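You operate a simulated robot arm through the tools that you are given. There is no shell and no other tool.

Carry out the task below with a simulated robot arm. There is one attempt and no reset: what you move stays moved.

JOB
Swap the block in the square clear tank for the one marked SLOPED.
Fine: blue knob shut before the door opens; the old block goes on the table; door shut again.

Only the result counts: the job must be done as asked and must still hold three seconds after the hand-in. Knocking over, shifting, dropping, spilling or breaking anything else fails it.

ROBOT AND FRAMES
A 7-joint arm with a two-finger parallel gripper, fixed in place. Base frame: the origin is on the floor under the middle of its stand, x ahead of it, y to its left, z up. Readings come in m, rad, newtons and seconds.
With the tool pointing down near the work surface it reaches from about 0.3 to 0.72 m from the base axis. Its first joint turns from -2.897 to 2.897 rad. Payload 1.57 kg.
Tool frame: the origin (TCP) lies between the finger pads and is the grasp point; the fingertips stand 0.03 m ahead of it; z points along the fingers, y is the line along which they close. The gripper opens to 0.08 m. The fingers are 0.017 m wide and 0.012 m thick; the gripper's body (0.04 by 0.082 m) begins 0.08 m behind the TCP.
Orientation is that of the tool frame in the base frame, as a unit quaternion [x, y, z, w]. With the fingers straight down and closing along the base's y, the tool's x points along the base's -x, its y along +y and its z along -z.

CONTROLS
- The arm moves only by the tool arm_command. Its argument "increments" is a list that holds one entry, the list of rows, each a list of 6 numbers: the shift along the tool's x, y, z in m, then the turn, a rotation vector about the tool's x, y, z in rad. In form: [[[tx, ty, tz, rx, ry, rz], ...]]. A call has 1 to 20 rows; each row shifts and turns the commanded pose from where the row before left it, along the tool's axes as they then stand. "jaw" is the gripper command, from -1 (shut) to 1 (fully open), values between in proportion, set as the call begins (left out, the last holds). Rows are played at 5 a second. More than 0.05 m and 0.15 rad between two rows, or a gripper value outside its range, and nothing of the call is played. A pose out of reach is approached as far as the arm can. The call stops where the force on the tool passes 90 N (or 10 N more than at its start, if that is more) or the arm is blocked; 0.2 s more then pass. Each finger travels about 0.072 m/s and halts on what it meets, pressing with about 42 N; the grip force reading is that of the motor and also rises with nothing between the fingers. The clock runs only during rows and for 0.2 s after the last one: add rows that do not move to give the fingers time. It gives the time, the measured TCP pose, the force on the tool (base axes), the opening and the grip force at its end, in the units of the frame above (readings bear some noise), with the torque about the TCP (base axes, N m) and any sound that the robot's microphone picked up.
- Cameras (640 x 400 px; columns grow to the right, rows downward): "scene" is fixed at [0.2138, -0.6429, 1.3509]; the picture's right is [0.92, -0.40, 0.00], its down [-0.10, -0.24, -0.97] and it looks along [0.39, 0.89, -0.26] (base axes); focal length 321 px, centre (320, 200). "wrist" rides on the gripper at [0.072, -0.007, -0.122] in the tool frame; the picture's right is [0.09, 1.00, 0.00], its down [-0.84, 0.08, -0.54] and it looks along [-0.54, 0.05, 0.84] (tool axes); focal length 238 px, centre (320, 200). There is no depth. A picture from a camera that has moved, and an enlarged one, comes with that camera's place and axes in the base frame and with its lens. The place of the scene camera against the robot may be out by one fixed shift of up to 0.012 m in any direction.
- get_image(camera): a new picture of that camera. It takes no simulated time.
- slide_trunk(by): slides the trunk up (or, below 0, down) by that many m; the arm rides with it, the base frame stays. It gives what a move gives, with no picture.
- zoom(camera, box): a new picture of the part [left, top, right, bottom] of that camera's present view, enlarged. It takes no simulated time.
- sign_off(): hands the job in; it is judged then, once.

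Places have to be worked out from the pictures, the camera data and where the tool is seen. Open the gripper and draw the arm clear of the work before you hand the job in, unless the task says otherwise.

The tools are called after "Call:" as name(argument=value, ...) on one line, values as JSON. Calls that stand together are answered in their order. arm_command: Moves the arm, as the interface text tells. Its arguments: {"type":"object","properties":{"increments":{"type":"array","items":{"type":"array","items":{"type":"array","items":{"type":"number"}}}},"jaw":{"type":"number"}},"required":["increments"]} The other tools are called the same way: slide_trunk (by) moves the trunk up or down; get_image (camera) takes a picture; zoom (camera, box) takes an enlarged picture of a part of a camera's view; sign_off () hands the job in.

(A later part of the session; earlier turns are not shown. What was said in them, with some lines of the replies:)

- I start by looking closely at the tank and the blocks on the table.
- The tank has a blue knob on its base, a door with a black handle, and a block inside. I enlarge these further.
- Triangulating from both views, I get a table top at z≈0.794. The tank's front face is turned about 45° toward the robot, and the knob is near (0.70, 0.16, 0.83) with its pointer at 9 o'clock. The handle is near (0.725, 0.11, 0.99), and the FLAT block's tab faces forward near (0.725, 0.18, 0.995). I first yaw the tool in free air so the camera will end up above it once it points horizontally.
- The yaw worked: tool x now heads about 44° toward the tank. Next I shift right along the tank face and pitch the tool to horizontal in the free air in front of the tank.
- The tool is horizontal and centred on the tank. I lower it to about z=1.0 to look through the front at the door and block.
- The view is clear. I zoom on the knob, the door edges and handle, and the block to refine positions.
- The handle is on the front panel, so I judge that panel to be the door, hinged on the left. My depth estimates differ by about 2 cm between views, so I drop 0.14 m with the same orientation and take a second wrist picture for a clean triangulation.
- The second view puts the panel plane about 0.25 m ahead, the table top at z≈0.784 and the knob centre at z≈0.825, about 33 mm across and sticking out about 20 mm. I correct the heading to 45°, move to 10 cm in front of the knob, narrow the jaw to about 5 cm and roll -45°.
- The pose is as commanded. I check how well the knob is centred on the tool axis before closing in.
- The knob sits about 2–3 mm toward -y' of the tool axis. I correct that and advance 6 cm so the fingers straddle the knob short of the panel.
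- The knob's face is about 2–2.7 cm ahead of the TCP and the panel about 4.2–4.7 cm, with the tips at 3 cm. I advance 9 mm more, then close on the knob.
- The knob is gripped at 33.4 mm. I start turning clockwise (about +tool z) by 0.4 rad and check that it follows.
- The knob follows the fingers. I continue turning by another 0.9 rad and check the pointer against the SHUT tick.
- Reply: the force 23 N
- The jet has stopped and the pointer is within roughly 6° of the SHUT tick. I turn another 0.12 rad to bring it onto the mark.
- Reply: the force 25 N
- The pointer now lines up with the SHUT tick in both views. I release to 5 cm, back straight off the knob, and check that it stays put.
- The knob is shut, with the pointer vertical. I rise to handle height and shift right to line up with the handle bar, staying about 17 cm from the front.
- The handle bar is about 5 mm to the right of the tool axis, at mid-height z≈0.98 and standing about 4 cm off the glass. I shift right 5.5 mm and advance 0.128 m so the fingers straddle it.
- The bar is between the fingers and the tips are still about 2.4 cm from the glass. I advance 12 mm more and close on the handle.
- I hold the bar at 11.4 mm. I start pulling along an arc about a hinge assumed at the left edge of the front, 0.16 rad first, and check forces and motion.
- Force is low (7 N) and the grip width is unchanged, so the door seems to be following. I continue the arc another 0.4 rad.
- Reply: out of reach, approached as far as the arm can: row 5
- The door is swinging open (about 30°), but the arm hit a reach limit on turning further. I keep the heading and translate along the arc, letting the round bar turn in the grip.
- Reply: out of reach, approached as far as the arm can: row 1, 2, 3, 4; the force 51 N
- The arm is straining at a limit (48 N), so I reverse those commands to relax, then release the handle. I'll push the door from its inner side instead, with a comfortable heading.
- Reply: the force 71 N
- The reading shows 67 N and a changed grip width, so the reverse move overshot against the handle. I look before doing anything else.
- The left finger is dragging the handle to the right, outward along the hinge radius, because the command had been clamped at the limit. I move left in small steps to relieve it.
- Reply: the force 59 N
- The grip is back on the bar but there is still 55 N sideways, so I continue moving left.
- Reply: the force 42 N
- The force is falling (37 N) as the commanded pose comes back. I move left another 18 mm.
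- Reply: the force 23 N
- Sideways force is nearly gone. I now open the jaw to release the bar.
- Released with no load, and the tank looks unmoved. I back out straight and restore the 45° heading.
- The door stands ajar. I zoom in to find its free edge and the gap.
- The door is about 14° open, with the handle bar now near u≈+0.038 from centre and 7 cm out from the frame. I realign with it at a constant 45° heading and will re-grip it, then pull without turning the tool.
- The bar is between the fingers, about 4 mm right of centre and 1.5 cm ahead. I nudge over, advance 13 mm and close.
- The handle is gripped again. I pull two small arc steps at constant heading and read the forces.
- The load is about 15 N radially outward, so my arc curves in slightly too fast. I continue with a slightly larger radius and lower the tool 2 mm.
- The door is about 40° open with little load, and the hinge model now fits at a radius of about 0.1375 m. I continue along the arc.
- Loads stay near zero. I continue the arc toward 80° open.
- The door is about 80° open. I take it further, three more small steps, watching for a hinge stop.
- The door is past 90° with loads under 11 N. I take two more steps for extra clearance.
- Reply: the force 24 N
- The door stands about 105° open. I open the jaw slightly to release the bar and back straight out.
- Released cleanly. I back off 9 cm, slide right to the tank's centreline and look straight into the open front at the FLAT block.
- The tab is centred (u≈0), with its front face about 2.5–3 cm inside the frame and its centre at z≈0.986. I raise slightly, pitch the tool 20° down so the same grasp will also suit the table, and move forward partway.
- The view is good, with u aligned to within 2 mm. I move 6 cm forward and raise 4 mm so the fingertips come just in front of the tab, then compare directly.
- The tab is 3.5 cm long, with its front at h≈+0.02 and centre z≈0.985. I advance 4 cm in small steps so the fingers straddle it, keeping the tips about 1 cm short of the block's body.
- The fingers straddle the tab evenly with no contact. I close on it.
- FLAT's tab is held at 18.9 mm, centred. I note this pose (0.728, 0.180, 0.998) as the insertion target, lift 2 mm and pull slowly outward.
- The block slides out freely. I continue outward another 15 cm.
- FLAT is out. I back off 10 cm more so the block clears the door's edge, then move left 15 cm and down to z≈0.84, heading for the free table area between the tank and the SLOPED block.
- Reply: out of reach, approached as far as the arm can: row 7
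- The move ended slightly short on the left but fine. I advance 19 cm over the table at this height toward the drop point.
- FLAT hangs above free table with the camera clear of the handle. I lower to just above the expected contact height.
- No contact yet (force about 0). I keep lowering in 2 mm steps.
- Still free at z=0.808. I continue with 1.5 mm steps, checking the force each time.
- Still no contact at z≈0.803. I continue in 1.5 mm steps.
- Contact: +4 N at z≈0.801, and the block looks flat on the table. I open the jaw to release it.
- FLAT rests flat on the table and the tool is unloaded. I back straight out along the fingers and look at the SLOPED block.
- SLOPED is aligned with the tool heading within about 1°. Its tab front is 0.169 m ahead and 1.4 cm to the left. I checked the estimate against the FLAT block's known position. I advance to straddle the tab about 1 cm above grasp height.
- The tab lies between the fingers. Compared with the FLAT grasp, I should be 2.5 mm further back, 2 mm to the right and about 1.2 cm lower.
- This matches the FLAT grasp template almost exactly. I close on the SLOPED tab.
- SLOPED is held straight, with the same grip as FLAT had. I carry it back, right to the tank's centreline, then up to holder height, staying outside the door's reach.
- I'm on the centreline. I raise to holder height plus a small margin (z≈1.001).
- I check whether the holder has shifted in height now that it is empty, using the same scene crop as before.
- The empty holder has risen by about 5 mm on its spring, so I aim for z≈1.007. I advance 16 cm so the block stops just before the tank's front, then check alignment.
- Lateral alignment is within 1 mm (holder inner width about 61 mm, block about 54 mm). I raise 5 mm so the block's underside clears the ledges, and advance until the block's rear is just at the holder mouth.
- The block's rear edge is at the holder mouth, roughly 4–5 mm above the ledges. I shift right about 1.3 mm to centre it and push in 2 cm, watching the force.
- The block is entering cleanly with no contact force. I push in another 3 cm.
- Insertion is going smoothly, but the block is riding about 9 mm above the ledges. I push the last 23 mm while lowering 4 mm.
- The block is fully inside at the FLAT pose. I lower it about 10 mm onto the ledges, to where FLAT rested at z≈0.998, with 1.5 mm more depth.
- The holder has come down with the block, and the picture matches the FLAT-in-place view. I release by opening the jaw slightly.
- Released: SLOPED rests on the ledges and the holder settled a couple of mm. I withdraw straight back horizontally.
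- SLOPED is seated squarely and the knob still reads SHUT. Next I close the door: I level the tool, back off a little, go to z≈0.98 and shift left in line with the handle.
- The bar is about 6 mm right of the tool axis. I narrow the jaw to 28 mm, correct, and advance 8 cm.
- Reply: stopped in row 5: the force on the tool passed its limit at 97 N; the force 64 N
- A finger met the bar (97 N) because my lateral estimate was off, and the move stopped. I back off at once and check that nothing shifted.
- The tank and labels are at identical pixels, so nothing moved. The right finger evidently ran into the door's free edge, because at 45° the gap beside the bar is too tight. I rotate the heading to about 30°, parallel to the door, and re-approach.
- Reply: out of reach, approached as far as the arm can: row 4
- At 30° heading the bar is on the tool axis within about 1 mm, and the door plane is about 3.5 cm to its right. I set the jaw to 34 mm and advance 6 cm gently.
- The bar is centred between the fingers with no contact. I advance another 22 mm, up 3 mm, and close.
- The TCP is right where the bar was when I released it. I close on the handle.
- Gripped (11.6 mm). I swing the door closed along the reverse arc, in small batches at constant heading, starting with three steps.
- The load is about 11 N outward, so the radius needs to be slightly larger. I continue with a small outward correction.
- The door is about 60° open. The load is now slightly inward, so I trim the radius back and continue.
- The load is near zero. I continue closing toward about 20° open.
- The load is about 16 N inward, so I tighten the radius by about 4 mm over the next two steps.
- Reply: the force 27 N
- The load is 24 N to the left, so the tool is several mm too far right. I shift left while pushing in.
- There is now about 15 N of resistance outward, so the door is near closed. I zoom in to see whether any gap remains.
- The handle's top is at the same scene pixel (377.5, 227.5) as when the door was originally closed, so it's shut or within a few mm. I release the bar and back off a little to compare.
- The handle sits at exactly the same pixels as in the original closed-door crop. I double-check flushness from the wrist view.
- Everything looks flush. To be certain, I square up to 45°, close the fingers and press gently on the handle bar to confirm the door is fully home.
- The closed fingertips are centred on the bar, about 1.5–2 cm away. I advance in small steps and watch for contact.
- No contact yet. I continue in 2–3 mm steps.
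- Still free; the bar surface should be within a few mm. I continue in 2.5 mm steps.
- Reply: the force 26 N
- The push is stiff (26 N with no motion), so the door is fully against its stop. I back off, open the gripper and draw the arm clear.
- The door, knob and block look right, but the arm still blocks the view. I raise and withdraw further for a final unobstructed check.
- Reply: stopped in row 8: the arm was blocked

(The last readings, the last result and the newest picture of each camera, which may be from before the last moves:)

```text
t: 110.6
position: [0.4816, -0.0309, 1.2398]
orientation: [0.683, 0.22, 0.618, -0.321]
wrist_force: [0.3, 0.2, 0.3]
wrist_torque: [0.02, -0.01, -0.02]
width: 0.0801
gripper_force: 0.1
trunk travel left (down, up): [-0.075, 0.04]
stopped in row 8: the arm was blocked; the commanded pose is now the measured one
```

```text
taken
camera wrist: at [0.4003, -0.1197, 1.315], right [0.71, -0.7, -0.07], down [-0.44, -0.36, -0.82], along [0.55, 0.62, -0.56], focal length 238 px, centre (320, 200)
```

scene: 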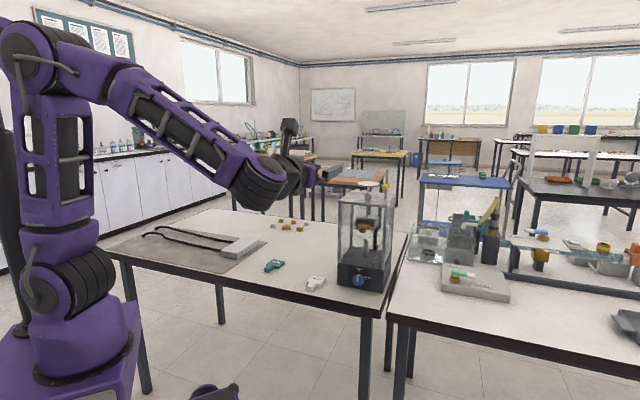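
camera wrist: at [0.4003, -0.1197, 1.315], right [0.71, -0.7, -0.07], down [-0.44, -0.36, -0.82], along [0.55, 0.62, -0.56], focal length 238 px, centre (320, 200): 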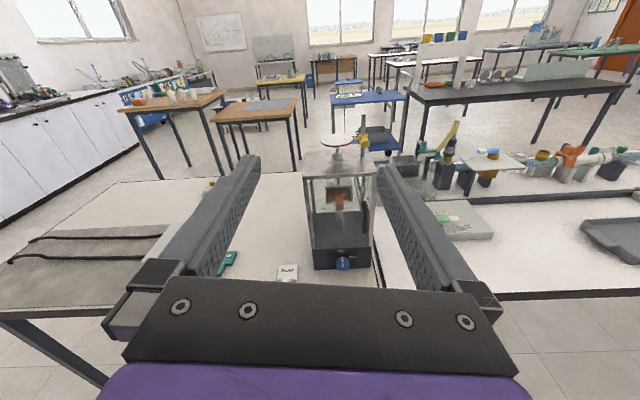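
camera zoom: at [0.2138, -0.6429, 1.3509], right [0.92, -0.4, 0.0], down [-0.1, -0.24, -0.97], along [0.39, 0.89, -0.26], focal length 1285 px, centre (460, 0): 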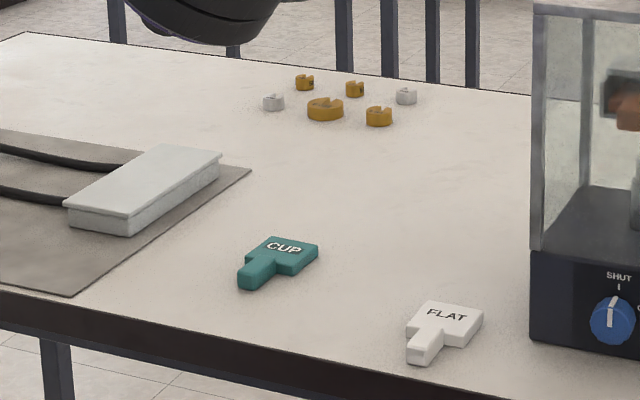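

The scene is clear. FLAT lies on the table, the knob reads SHUT, and the other items are in place. I take one last close look at the block and door before handing in.

Call:
zoom(camera="scene", box=[335, 195, 405, 255])

Call:
zoom(camera="scene", box=[335, 260, 383, 290])

```text
6.67 times, centred on (370, 225) of scene
camera zoom: at [0.2138, -0.6429, 1.3509], right [0.92, -0.4, 0.0], down [-0.1, -0.24, -0.97], along [0.39, 0.89, -0.26], focal length 2141 px, centre (-13, 33)
```

zoom: 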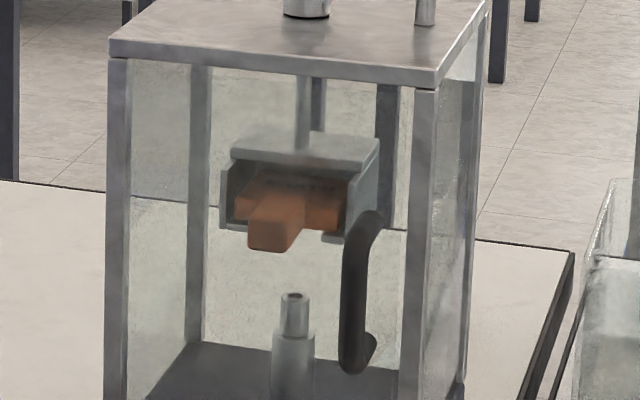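

```text
13.33 times, centred on (359, 275) of scene
camera zoom: at [0.2138, -0.6429, 1.3509], right [0.92, -0.4, 0.0], down [-0.1, -0.24, -0.97], along [0.39, 0.89, -0.26], focal length 4283 px, centre (-200, -800)
```

zoom: 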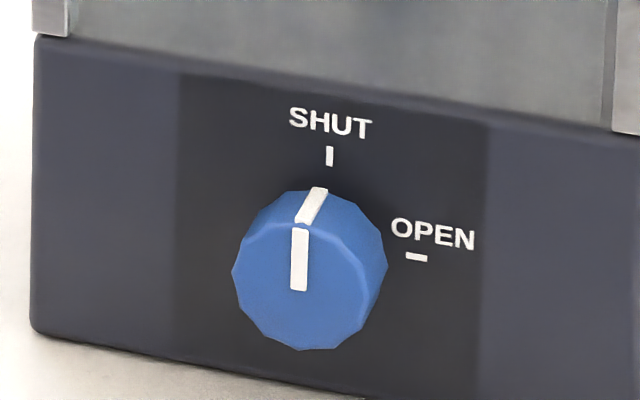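

The SLOPED block sits in the holder exactly where FLAT was. The door handle is at its original closed position, the knob is on SHUT, FLAT lies on the table, and the gripper is open and clear, so I hand in the job.

Call:
sign_off()

```text
The job is handed in.
```

The swap is done and handed in. The SLOPED block is in the tank's holder where FLAT was, and FLAT lies flat on the table.

- **Knob:** I turned the blue knob to SHUT and saw the jet stop before opening the door. It still reads SHUT.
- **Door:** It is shut again. I pressed on the handle with about 26 N and the door did not move.
- **Everything else:** The tank, the CUP block and the small pieces on the table look unmoved in the last pictures. The gripper is open and the arm is clear of the work.

The handling was not clean throughout. While opening the door the arm hit a reach limit and loaded the handle sideways to about 67 N. When I came back to close it, the gripper ran into the door or its handle and the move stopped itself at 97 N. After each I compared pictures and saw no shift or damage.

While withdrawing at the end, the arm stopped itself as blocked, in open air away from the bench. I left it there.
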